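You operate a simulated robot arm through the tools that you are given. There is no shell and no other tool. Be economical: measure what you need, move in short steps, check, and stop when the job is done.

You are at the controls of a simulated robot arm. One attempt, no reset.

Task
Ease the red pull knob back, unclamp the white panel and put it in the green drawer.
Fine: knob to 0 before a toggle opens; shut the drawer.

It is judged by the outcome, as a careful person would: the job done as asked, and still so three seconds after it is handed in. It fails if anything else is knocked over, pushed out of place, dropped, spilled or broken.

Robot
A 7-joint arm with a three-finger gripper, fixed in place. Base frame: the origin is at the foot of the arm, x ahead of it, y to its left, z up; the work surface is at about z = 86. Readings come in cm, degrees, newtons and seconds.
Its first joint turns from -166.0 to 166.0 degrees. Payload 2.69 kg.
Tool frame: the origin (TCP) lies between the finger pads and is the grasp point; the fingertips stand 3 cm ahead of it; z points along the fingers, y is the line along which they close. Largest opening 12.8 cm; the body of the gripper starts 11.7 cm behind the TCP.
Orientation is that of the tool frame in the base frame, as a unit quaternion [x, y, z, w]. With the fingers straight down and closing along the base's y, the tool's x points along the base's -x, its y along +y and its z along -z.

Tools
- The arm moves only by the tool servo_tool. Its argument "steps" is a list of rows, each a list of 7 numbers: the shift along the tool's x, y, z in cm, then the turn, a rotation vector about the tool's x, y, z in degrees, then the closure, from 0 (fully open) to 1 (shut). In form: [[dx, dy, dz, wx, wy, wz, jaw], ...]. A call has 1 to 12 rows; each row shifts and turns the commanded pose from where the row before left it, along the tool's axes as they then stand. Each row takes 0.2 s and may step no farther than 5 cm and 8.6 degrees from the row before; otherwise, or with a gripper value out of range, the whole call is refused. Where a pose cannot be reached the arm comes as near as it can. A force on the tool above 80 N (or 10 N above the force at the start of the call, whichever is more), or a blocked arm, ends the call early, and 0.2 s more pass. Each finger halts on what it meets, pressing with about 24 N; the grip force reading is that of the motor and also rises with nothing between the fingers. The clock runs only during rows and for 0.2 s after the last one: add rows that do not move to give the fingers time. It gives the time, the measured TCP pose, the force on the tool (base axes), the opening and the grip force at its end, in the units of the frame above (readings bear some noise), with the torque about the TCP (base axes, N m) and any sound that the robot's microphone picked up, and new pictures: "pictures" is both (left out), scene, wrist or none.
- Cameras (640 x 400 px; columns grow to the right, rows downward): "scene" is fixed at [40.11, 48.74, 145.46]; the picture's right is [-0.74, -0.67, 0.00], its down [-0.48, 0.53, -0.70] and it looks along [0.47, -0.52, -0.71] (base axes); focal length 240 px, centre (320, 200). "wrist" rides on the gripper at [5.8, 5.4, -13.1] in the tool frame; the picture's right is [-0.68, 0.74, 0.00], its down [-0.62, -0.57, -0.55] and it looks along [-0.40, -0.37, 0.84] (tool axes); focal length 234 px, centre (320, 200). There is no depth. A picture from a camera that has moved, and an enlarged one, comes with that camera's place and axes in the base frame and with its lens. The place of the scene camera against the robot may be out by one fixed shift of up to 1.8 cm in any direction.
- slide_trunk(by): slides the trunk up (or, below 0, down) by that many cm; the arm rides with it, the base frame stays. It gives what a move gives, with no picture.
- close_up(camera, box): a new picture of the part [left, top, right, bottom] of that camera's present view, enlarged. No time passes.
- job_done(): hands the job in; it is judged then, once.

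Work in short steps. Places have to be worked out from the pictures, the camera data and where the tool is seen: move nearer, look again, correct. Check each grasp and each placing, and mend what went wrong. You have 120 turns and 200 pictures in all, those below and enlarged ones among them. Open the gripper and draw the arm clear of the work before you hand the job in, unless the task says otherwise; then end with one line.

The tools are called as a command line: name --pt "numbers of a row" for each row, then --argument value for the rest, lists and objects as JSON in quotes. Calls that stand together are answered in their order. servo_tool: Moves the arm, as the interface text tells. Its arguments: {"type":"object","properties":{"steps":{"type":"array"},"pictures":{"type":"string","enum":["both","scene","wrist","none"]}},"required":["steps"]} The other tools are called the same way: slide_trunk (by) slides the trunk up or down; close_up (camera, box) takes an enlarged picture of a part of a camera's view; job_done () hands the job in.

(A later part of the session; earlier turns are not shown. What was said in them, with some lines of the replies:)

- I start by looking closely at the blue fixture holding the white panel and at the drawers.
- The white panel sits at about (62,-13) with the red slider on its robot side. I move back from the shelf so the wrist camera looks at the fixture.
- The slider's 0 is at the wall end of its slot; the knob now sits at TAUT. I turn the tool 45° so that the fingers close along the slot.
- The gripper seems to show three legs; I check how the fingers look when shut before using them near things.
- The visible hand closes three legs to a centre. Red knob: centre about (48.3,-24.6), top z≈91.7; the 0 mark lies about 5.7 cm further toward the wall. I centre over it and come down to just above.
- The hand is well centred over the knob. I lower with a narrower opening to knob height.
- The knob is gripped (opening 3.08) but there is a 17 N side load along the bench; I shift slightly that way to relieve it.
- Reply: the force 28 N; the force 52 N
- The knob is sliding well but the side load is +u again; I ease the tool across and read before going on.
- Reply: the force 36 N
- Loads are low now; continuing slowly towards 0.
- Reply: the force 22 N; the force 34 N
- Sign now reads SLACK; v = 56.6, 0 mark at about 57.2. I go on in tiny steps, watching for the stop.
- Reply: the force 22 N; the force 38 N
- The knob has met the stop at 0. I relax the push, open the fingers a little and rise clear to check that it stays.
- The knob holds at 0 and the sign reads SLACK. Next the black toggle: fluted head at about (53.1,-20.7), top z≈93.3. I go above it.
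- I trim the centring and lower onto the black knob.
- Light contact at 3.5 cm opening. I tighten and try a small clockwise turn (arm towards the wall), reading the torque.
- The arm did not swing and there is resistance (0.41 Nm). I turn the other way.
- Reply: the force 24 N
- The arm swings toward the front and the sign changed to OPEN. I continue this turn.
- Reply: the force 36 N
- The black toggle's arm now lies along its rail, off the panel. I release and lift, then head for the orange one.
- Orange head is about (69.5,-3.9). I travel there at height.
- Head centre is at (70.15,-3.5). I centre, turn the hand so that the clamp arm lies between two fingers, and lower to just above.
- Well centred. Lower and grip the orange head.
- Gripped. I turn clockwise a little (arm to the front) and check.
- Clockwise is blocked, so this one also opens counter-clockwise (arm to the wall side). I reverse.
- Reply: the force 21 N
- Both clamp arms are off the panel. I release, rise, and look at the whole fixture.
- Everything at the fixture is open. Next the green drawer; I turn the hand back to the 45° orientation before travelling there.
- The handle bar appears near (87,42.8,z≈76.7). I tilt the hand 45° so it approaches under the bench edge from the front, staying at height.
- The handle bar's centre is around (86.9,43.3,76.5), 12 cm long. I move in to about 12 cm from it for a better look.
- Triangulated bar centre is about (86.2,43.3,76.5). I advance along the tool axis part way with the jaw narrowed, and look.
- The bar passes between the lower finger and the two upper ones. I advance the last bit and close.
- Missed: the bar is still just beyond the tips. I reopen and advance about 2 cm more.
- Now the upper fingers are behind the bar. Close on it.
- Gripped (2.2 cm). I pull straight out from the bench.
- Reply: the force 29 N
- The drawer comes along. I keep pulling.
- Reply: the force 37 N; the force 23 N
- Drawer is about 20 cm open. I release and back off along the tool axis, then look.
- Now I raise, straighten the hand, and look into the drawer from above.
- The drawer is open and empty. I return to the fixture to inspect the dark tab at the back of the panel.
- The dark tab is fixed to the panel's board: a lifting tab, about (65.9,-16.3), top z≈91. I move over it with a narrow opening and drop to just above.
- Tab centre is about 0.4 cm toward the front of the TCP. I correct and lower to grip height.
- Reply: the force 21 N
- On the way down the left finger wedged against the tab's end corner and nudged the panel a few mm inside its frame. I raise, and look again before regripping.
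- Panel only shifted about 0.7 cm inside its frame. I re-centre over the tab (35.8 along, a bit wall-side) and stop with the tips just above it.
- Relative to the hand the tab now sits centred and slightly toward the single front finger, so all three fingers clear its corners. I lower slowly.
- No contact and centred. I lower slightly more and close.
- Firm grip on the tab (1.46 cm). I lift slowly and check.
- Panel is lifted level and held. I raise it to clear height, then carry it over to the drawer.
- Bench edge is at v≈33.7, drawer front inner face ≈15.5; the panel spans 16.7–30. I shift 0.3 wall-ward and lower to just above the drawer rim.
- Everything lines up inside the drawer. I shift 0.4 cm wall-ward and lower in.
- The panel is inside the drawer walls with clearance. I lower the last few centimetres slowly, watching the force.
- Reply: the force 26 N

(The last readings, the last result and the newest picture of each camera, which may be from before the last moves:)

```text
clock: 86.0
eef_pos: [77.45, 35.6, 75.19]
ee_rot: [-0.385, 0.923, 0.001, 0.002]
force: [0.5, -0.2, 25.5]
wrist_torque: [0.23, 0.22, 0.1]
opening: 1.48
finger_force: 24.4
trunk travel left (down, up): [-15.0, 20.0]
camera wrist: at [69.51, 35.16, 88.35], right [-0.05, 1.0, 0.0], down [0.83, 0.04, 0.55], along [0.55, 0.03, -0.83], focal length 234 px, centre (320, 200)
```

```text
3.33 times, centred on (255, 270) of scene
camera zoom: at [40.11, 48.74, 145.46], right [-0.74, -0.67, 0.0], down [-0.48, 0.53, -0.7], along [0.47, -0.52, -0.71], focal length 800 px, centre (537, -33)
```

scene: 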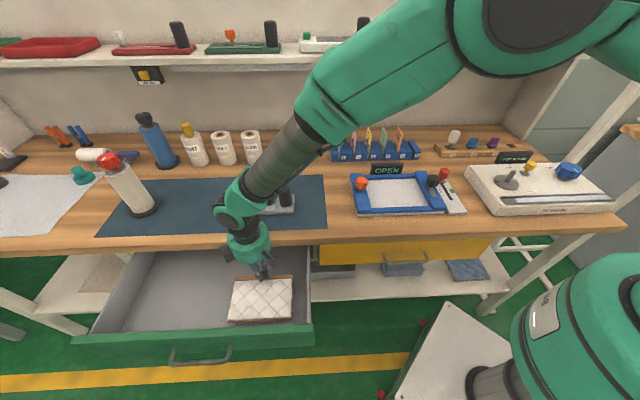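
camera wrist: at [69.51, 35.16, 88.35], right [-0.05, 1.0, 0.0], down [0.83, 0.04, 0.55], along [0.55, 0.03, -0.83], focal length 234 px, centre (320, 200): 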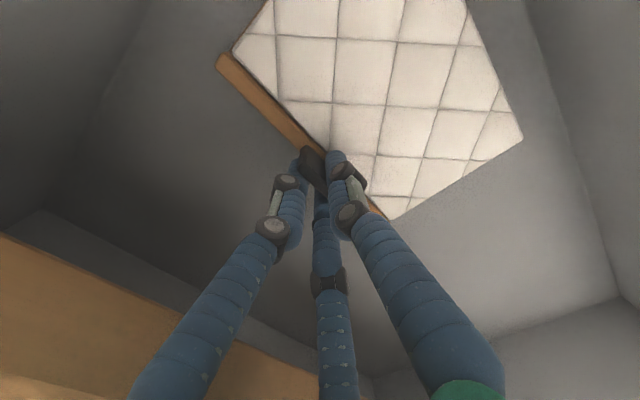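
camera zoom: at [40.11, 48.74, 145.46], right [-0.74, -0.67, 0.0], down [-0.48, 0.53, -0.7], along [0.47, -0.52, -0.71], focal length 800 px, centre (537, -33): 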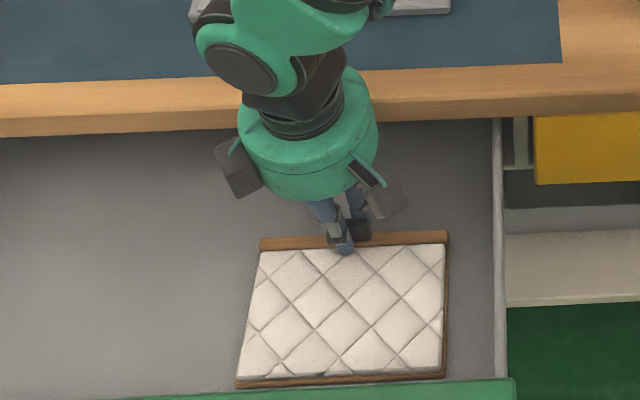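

The panel rests on the drawer floor. I ease off, open the fingers modestly and rise straight up.

servo_tool --pt "0 0 -0.15 0 0 0 1" --pt "0 0 0 0 0 0 0.85" --pt "0 0 0 0 0 0 0.7" --pt "0 0 0 0 0 0 0.7" --pt "0 0 -1 0 0 0 0.7" --pt "0 0 -2 0 0 0 0.7" --pt "0 0 -3 0 0 0 0.7" --pt "0 0 -4 0 0 0 0.7" --pt "0 0 -4 0 0 0 0.7" --pictures "both"

close_up --camera "scene" --box '[80, 200, 330, 360]'

```text
clock: 88.0
eef_pos: [77.3, 35.89, 89.29]
ee_rot: [-0.385, 0.923, 0.0, -0.001]
force: [0.3, -1.0, -1.4]
wrist_torque: [0.02, -0.01, 0.01]
opening: 3.86
finger_force: 0.0
trunk travel left (down, up): [-15.0, 20.0]
camera wrist: at [69.43, 35.33, 102.44], right [-0.05, 1.0, 0.0], down [0.84, 0.04, 0.55], along [0.55, 0.02, -0.84], focal length 234 px, centre (320, 200)
```

scene: 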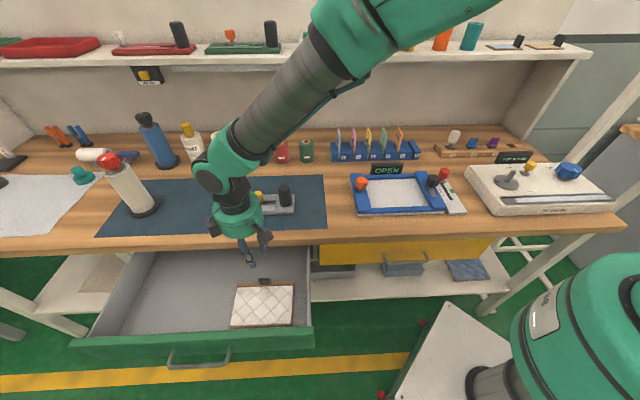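
wrist: 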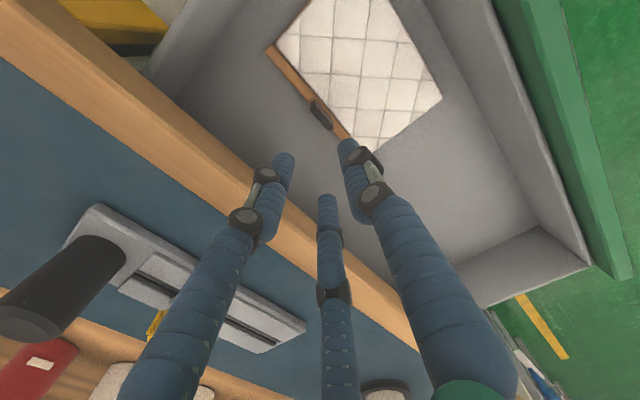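

```text
2.50 times, centred on (205, 280) of scene
camera zoom: at [40.11, 48.74, 145.46], right [-0.74, -0.67, 0.0], down [-0.48, 0.53, -0.7], along [0.47, -0.52, -0.71], focal length 600 px, centre (608, 0)
```

zoom: 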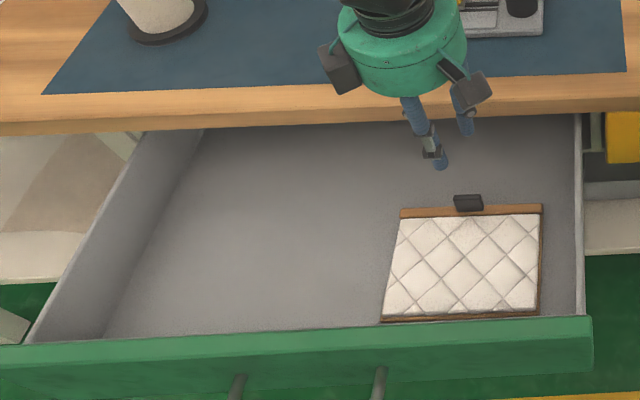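

The panel lies in the drawer. Next I close the drawer by pushing its front: rise, move out in front, shut the fingers.

servo_tool --pt "0 0 -4.5 0 0 0 0.8" --pt "0 0 -4.5 0 0 0 1" --pt "0 0 -4.5 0 0 0 1" --pt "0 0 -4.5 0 0 0 1" --pt "-0.18 4.85 0 0 0 0 1" --pt "-0.18 4.85 0 0 0 0 1" --pt "-0.18 4.85 0 0 0 0 1" --pt "-0.18 4.85 0 0 0 0 1" --pt "-0.18 4.85 0 0 0 0 1" --pictures "none"

servo_tool --pt "0 0 0 7.5 0 0 1" --pt "0 0 0 7.5 0 0 1" --pt "0 0 0 7.5 0 0 1" --pt "0 0 0 7.5 0 0 1" --pt "0 0 0 7.5 0 0 1" --pt "0 0 0 7.5 0 0 1" --pictures "wrist"

```text
clock: 90.0
eef_pos: [60.97, 52.85, 107.38]
ee_rot: [-0.385, 0.923, 0.001, 0.001]
force: [0.3, -1.3, -0.4]
wrist_torque: [0.01, 0.03, 0.0]
opening: 0.2
finger_force: 23.5
trunk travel left (down, up): [-15.0, 20.0]
```

```text
clock: 91.4
eef_pos: [60.69, 53.29, 107.29]
ee_rot: [-0.355, 0.853, -0.354, 0.147]
force: [0.5, 0.0, -0.1]
wrist_torque: [0.03, 0.02, -0.01]
opening: 0.21
finger_force: 23.8
trunk travel left (down, up): [-15.0, 20.0]
camera wrist: at [47.45, 58.25, 112.7], right [0.11, 0.85, -0.52], down [0.44, 0.43, 0.79], along [0.89, -0.31, -0.33], focal length 234 px, centre (320, 200)
```

wrist: 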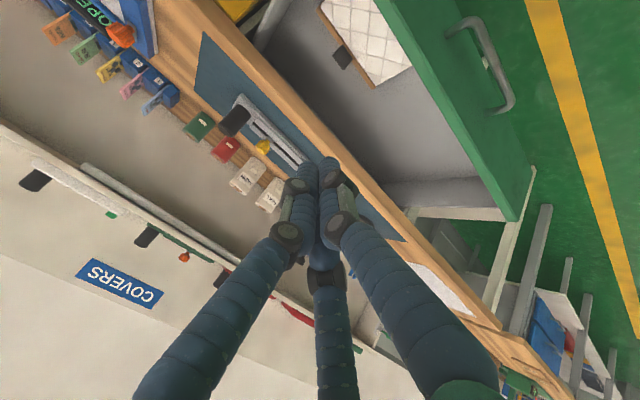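

Bar is now at v≈8, so the front face is near v≈11; I stand at v≈5. I descend straight down to front-panel height.

servo_tool --pt "0 3.3 3.3 0 0 0 1" --pt "0 3.3 3.3 0 0 0 1" --pt "0 3.3 3.3 0 0 0 1" --pt "0 3.3 3.3 0 0 0 1" --pt "0 3.3 3.3 0 0 0 1" --pt "0 3.3 3.3 0 0 0 1" --pictures "wrist"

```text
clock: 92.8
eef_pos: [60.64, 53.27, 79.09]
ee_rot: [-0.355, 0.853, -0.353, 0.148]
force: [0.4, -0.3, 1.3]
wrist_torque: [0.04, 0.08, -0.02]
opening: 0.22
finger_force: 23.9
trunk travel left (down, up): [-15.0, 20.0]
camera wrist: at [47.36, 58.31, 84.57], right [0.11, 0.85, -0.52], down [0.44, 0.43, 0.79], along [0.89, -0.31, -0.33], focal length 234 px, centre (320, 200)
```

wrist: 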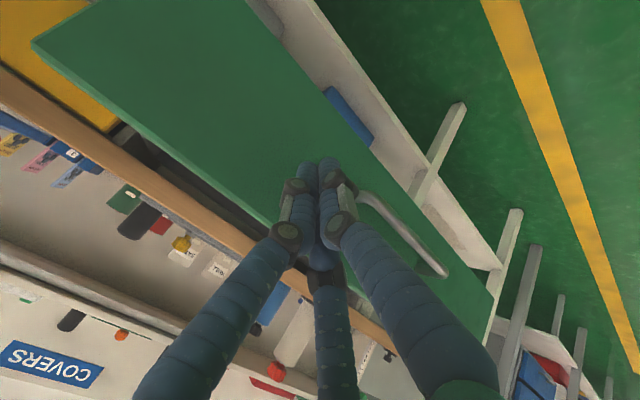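

Tips are in front of the green front, beside the handle. I push toward the bench gently.

servo_tool --pt "0 -0.7 0.7 0 0 0 1" --pt "0 -0.7 0.7 0 0 0 1" --pt "0 -0.7 0.7 0 0 0 1" --pt "0 -0.7 0.7 0 0 0 1" --pt "0 -0.7 0.7 0 0 0 1" --pt "0 -0.7 0.7 0 0 0 1" --pt "0 -0.7 0.7 0 0 0 1" --pt "0 -0.7 0.7 0 0 0 1" --pictures "both"

```text
clock: 94.6
eef_pos: [66.38, 47.71, 79.21]
ee_rot: [-0.356, 0.852, -0.353, 0.147]
force: [-0.4, 0.5, -1.0]
wrist_torque: [-0.03, 0.01, 0.02]
opening: 0.22
finger_force: 23.9
trunk travel left (down, up): [-15.0, 20.0]
camera wrist: at [53.02, 52.68, 84.69], right [0.11, 0.85, -0.52], down [0.44, 0.43, 0.79], along [0.89, -0.31, -0.33], focal length 234 px, centre (320, 200)
```

scene: 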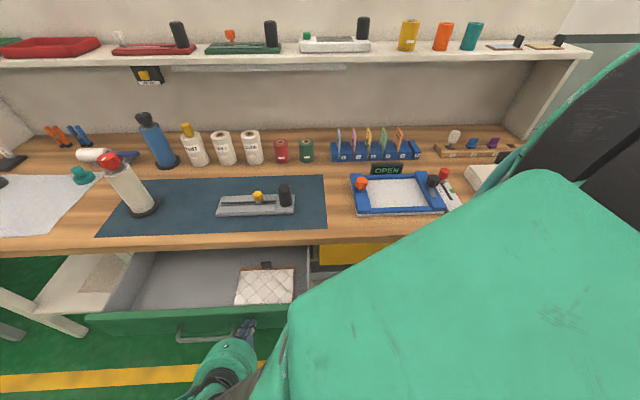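
wrist: 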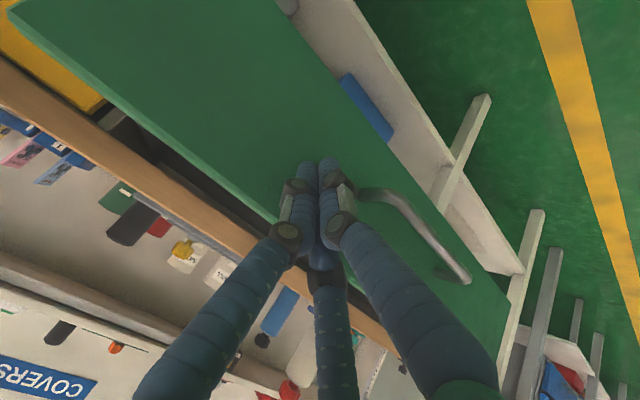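

The drawer is moving in. I continue pushing.

servo_tool --pt "0 -0.7 0.7 0 0 0 1" --pt "0 -0.7 0.7 0 0 0 1" --pt "0 -0.7 0.7 0 0 0 1" --pt "0 -0.7 0.7 0 0 0 1" --pt "0 -0.7 0.7 0 0 0 1" --pt "0 -0.7 0.7 0 0 0 1" --pt "0 -0.7 0.7 0 0 0 1" --pt "0 -0.7 0.7 0 0 0 1" --pt "0 -0.7 0.7 0 0 0 1" --pictures "both"

```text
clock: 96.6
eef_pos: [72.95, 41.28, 79.17]
ee_rot: [-0.355, 0.853, -0.354, 0.147]
force: [0.4, -0.1, 0.0]
wrist_torque: [0.01, -0.02, -0.01]
opening: 0.22
finger_force: 24.0
trunk travel left (down, up): [-15.0, 20.0]
camera wrist: at [59.51, 46.34, 84.7], right [0.11, 0.85, -0.52], down [0.44, 0.43, 0.79], along [0.89, -0.31, -0.33], focal length 234 px, centre (320, 200)
```

scene: 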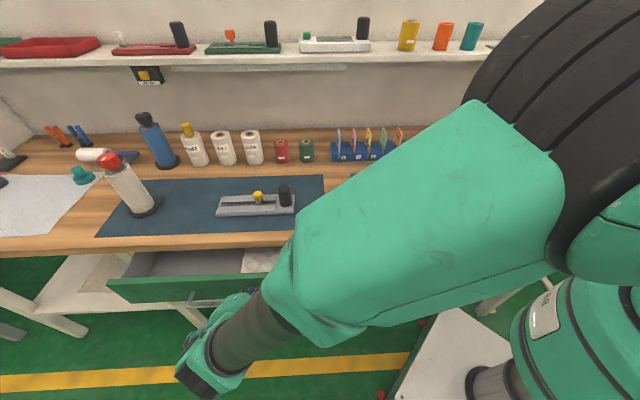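
wrist: 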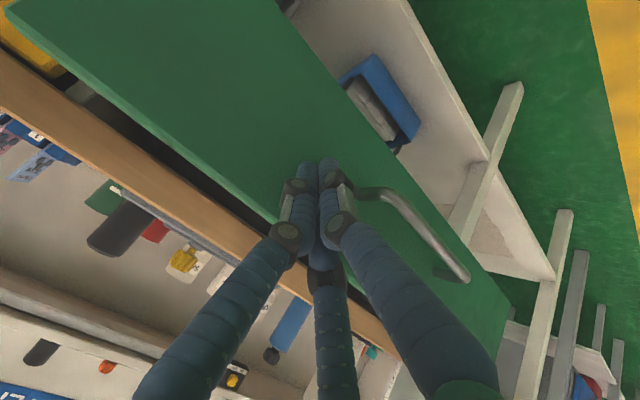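

servo_tool --pt "0 -0.7 0.7 0 0 0 1" --pt "0 -0.7 0.7 0 0 0 1" --pt "0 -0.7 0.7 0 0 0 1" --pt "0 -0.7 0.7 0 0 0 1" --pt "0 -0.7 0.7 0 0 0 1" --pt "0 -0.7 0.7 0 0 0 1" --pt "0 -0.7 0.7 0 0 0 1" --pictures "both"

```text
clock: 98.2
eef_pos: [77.71, 36.54, 79.37]
ee_rot: [-0.354, 0.853, -0.353, 0.147]
force: [0.6, 0.0, 0.1]
wrist_torque: [0.0, 0.0, -0.03]
opening: 0.19
finger_force: 24.1
trunk travel left (down, up): [-15.0, 20.0]
camera wrist: at [64.27, 41.6, 84.79], right [0.11, 0.85, -0.52], down [0.44, 0.43, 0.79], along [0.89, -0.31, -0.33], focal length 234 px, centre (320, 200)
```

scene: 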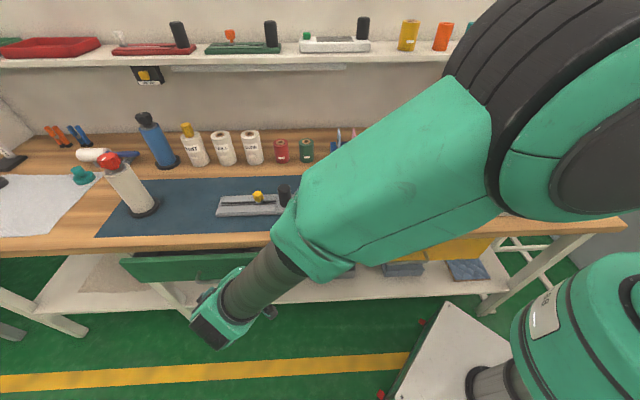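
wrist: 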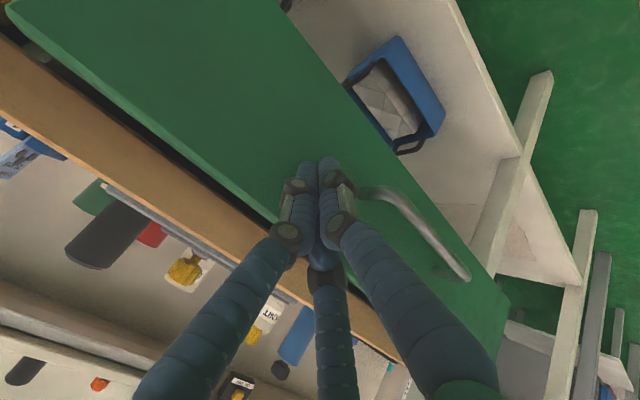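

Nearly shut; I finish in small steps watching for the stop.

servo_tool --pt "0 -0.4 0.4 0 0 0 1" --pt "0 -0.4 0.4 0 0 0 1" --pt "0 -0.4 0.4 0 0 0 1" --pictures "none"

servo_tool --pt "0 -0.3 0.3 0 0 0 1" --pt "0 -0.3 0.3 0 0 0 1" --pictures "wrist"

```text
clock: 99.0
eef_pos: [78.72, 35.26, 79.35]
ee_rot: [-0.355, 0.853, -0.353, 0.147]
force: [-0.8, -0.5, 0.6]
wrist_torque: [0.0, -0.01, -0.01]
opening: 0.21
finger_force: 24.1
trunk travel left (down, up): [-15.0, 20.0]
```

```text
clock: 99.6
eef_pos: [79.4, 34.71, 79.1]
ee_rot: [-0.354, 0.853, -0.353, 0.148]
force: [0.3, 0.0, -1.1]
wrist_torque: [0.04, 0.02, 0.0]
opening: 0.21
finger_force: 23.8
trunk travel left (down, up): [-15.0, 20.0]
camera wrist: at [66.08, 39.66, 84.7], right [0.11, 0.85, -0.52], down [0.44, 0.43, 0.79], along [0.89, -0.32, -0.33], focal length 234 px, centre (320, 200)
```

wrist: 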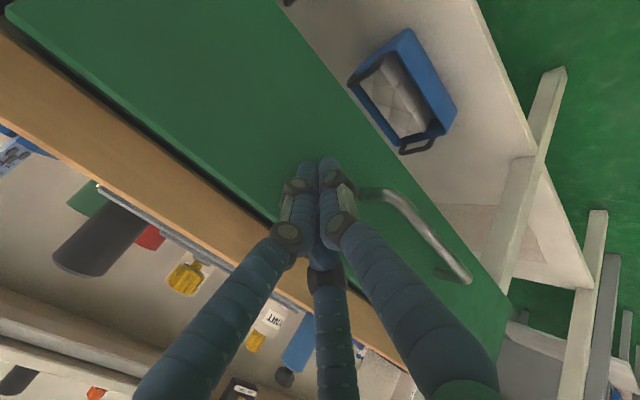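

servo_tool --pt "0 -0.3 0.3 0 0 0 1" --pt "0 -0.3 0.3 0 0 0 1" --pt "0 -0.3 0.3 0 0 0 1" --pictures "none"

servo_tool --pt "0 -0.3 0.3 0 0 0 1" --pt "0 -0.3 0.3 0 0 0 1" --pictures "wrist"

```text
clock: 100.4
eef_pos: [80.18, 34.17, 79.38]
ee_rot: [-0.356, 0.852, -0.354, 0.148]
force: [-8.7, 7.2, 4.4]
wrist_torque: [-0.04, 0.06, -0.05]
opening: 0.2
finger_force: 24.3
trunk travel left (down, up): [-15.0, 20.0]
```

```text
clock: 101.0
eef_pos: [80.31, 34.24, 79.03]
ee_rot: [-0.358, 0.852, -0.351, 0.148]
force: [-10.8, 14.5, 0.2]
wrist_torque: [0.32, -0.07, 0.01]
opening: 0.22
finger_force: 24.0
trunk travel left (down, up): [-15.0, 20.0]
stopped in row 2: the force on the tool passed its limit at 90 N (the readings are from after the stop); the commanded pose is now the measured one
camera wrist: at [67.02, 39.1, 84.58], right [0.1, 0.85, -0.52], down [0.44, 0.43, 0.79], along [0.89, -0.31, -0.33], focal length 234 px, centre (320, 200)
```

wrist: 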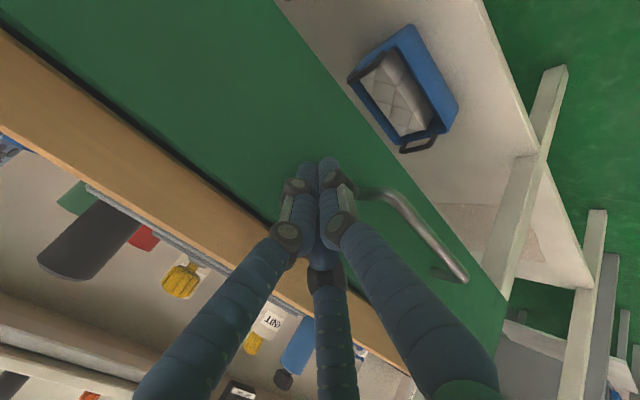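

The drawer has hit its stop: shut. I back off and rise clear, then look at everything.

servo_tool --pt "0 1 -1 0 0 0 1" --pt "0 2 -2 0 0 0 1" --pt "0 3 -3 0 0 0 1" --pt "0 3 -3 0 0 0 0.8" --pt "0 -3.4 -3.4 0 0 0 0.6" --pt "0 -3.4 -3.4 0 0 0 0.4" --pt "0 -3.4 -3.4 0 0 0 0.4" --pt "0 -3.4 -3.4 0 0 0 0.4" --pt "0 -3.4 -3.4 0 0 0 0.4" --pt "0 -3.4 -3.4 0 0 0 0.4" --pictures "both"

```text
clock: 103.2
eef_pos: [71.48, 43.31, 107.88]
ee_rot: [-0.358, 0.852, -0.352, 0.147]
force: [0.2, -0.1, -0.5]
wrist_torque: [0.0, 0.02, -0.05]
opening: 7.69
finger_force: 0.0
trunk travel left (down, up): [-15.0, 20.0]
camera wrist: at [58.06, 48.2, 113.38], right [0.1, 0.85, -0.52], down [0.44, 0.43, 0.79], along [0.89, -0.31, -0.33], focal length 234 px, centre (320, 200)
```

scene: 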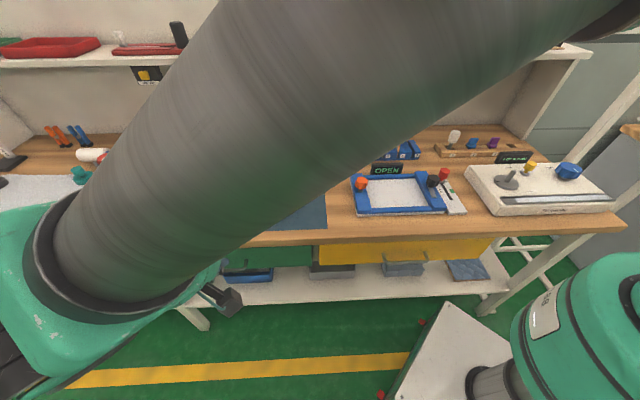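
wrist: 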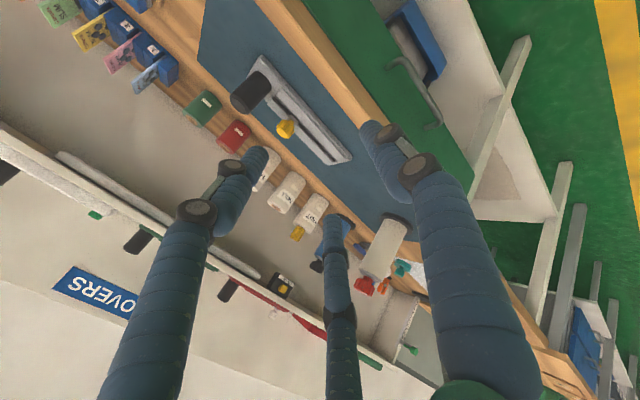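

Now I straighten the hand and move it away so that the fixed camera sees the drawer and fixture unobstructed.

servo_tool --pt "0 0 0 -7.5 0 0 0.4" --pt "0 0 0 -7.5 0 0 0.4" --pt "0 0 0 -7.5 0 0 0.4" --pt "0 0 0 -7.5 0 0 0.4" --pt "0 0 0 -7.5 0 0 0.4" --pt "0 0 0 -7.5 0 0 0.4" --pt "4 0 -1 0 0 0 0.4" --pt "4 0 -1 0 0 0 0.4" --pt "4 0 -1 0 0 0 0.4" --pt "4 0 0 0 0 0 0.4" --pt "4 0 0 0 0 0 0.4" --pt "4 0 0 0 0 0 0.4" --pictures "scene"

close_up --camera "scene" --box '[100, 200, 520, 300]'

close_up --camera "scene" --box '[340, 150, 500, 250]'

```text
clock: 105.8
eef_pos: [54.65, 25.66, 110.71]
ee_rot: [-0.386, 0.923, 0.001, 0.0]
force: [-0.5, -1.4, 0.4]
wrist_torque: [-0.04, 0.02, 0.01]
opening: 7.66
finger_force: 0.1
trunk travel left (down, up): [-15.0, 20.0]
```

scene: 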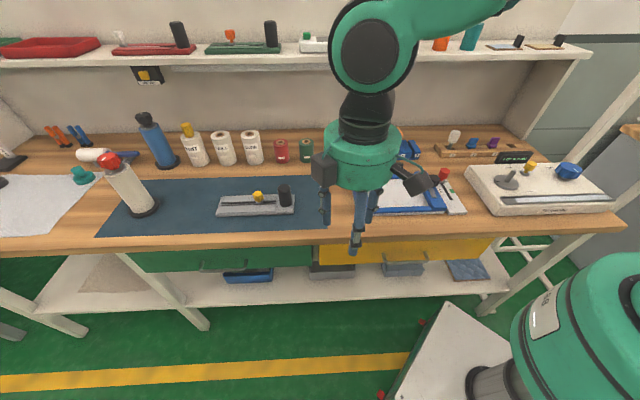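

```text
1.52 times, centred on (310, 250) of scene
camera zoom: at [40.11, 48.74, 145.46], right [-0.74, -0.67, 0.0], down [-0.48, 0.53, -0.7], along [0.47, -0.52, -0.71], focal length 366 px, centre (335, 124)
```

zoom: 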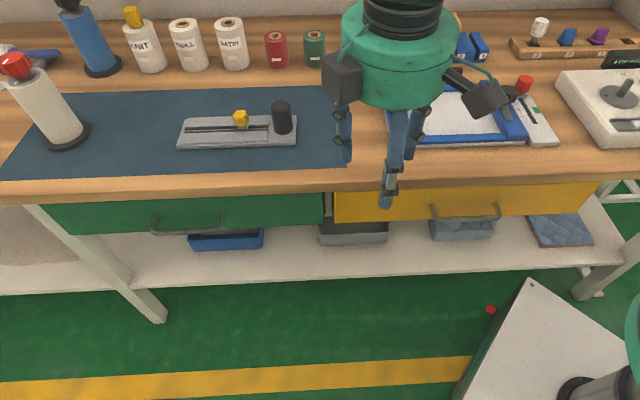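

```text
4.00 times, centred on (420, 200) of scene
camera zoom: at [40.11, 48.74, 145.46], right [-0.74, -0.67, 0.0], down [-0.48, 0.53, -0.7], along [0.47, -0.52, -0.71], focal length 960 px, centre (-80, 200)
```

zoom: 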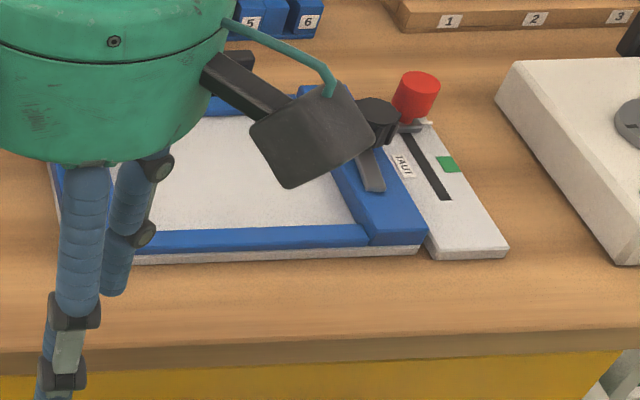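

The drawer looks exactly as at the start, shut. I open the gripper fully, rise a bit, and check once more that the drawer stays.

servo_tool --pt "0 0 -2 0 0 0 0" --pt "2 0 -2 0 0 0 0" --pt "0 0 -2 0 0 0 0" --pt "0 0 0 0 0 0 0" --pt "0 0 0 0 0 0 0" --pt "0 0 0 0 0 0 0" --pt "0 0 0 0 0 0 0" --pictures "scene"

```text
clock: 107.4
eef_pos: [53.34, 24.16, 116.78]
ee_rot: [-0.387, 0.922, 0.002, -0.001]
force: [-0.1, -0.8, -0.4]
wrist_torque: [0.0, -0.02, 0.01]
opening: 12.79
finger_force: 0.0
trunk travel left (down, up): [-15.0, 20.0]
```

scene: 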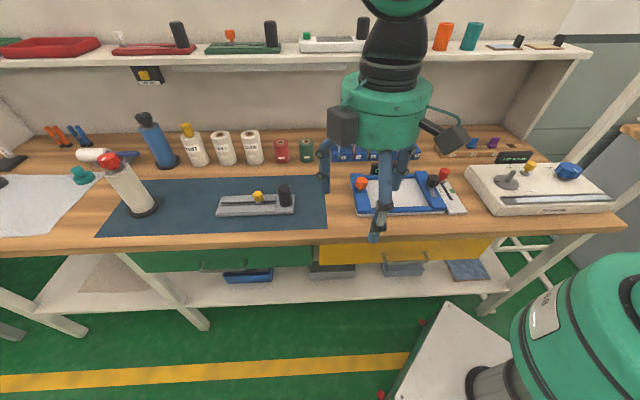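

All is in place: knob at 0, both toggles open, panel in the shut green drawer, arm clear. I hand it in.

job_done

```text
The job is handed in.
```

The job is handed in: I eased the red knob back to 0 first, then opened both toggles, laid the white panel in the green drawer and shut it, with nothing else visibly disturbed.
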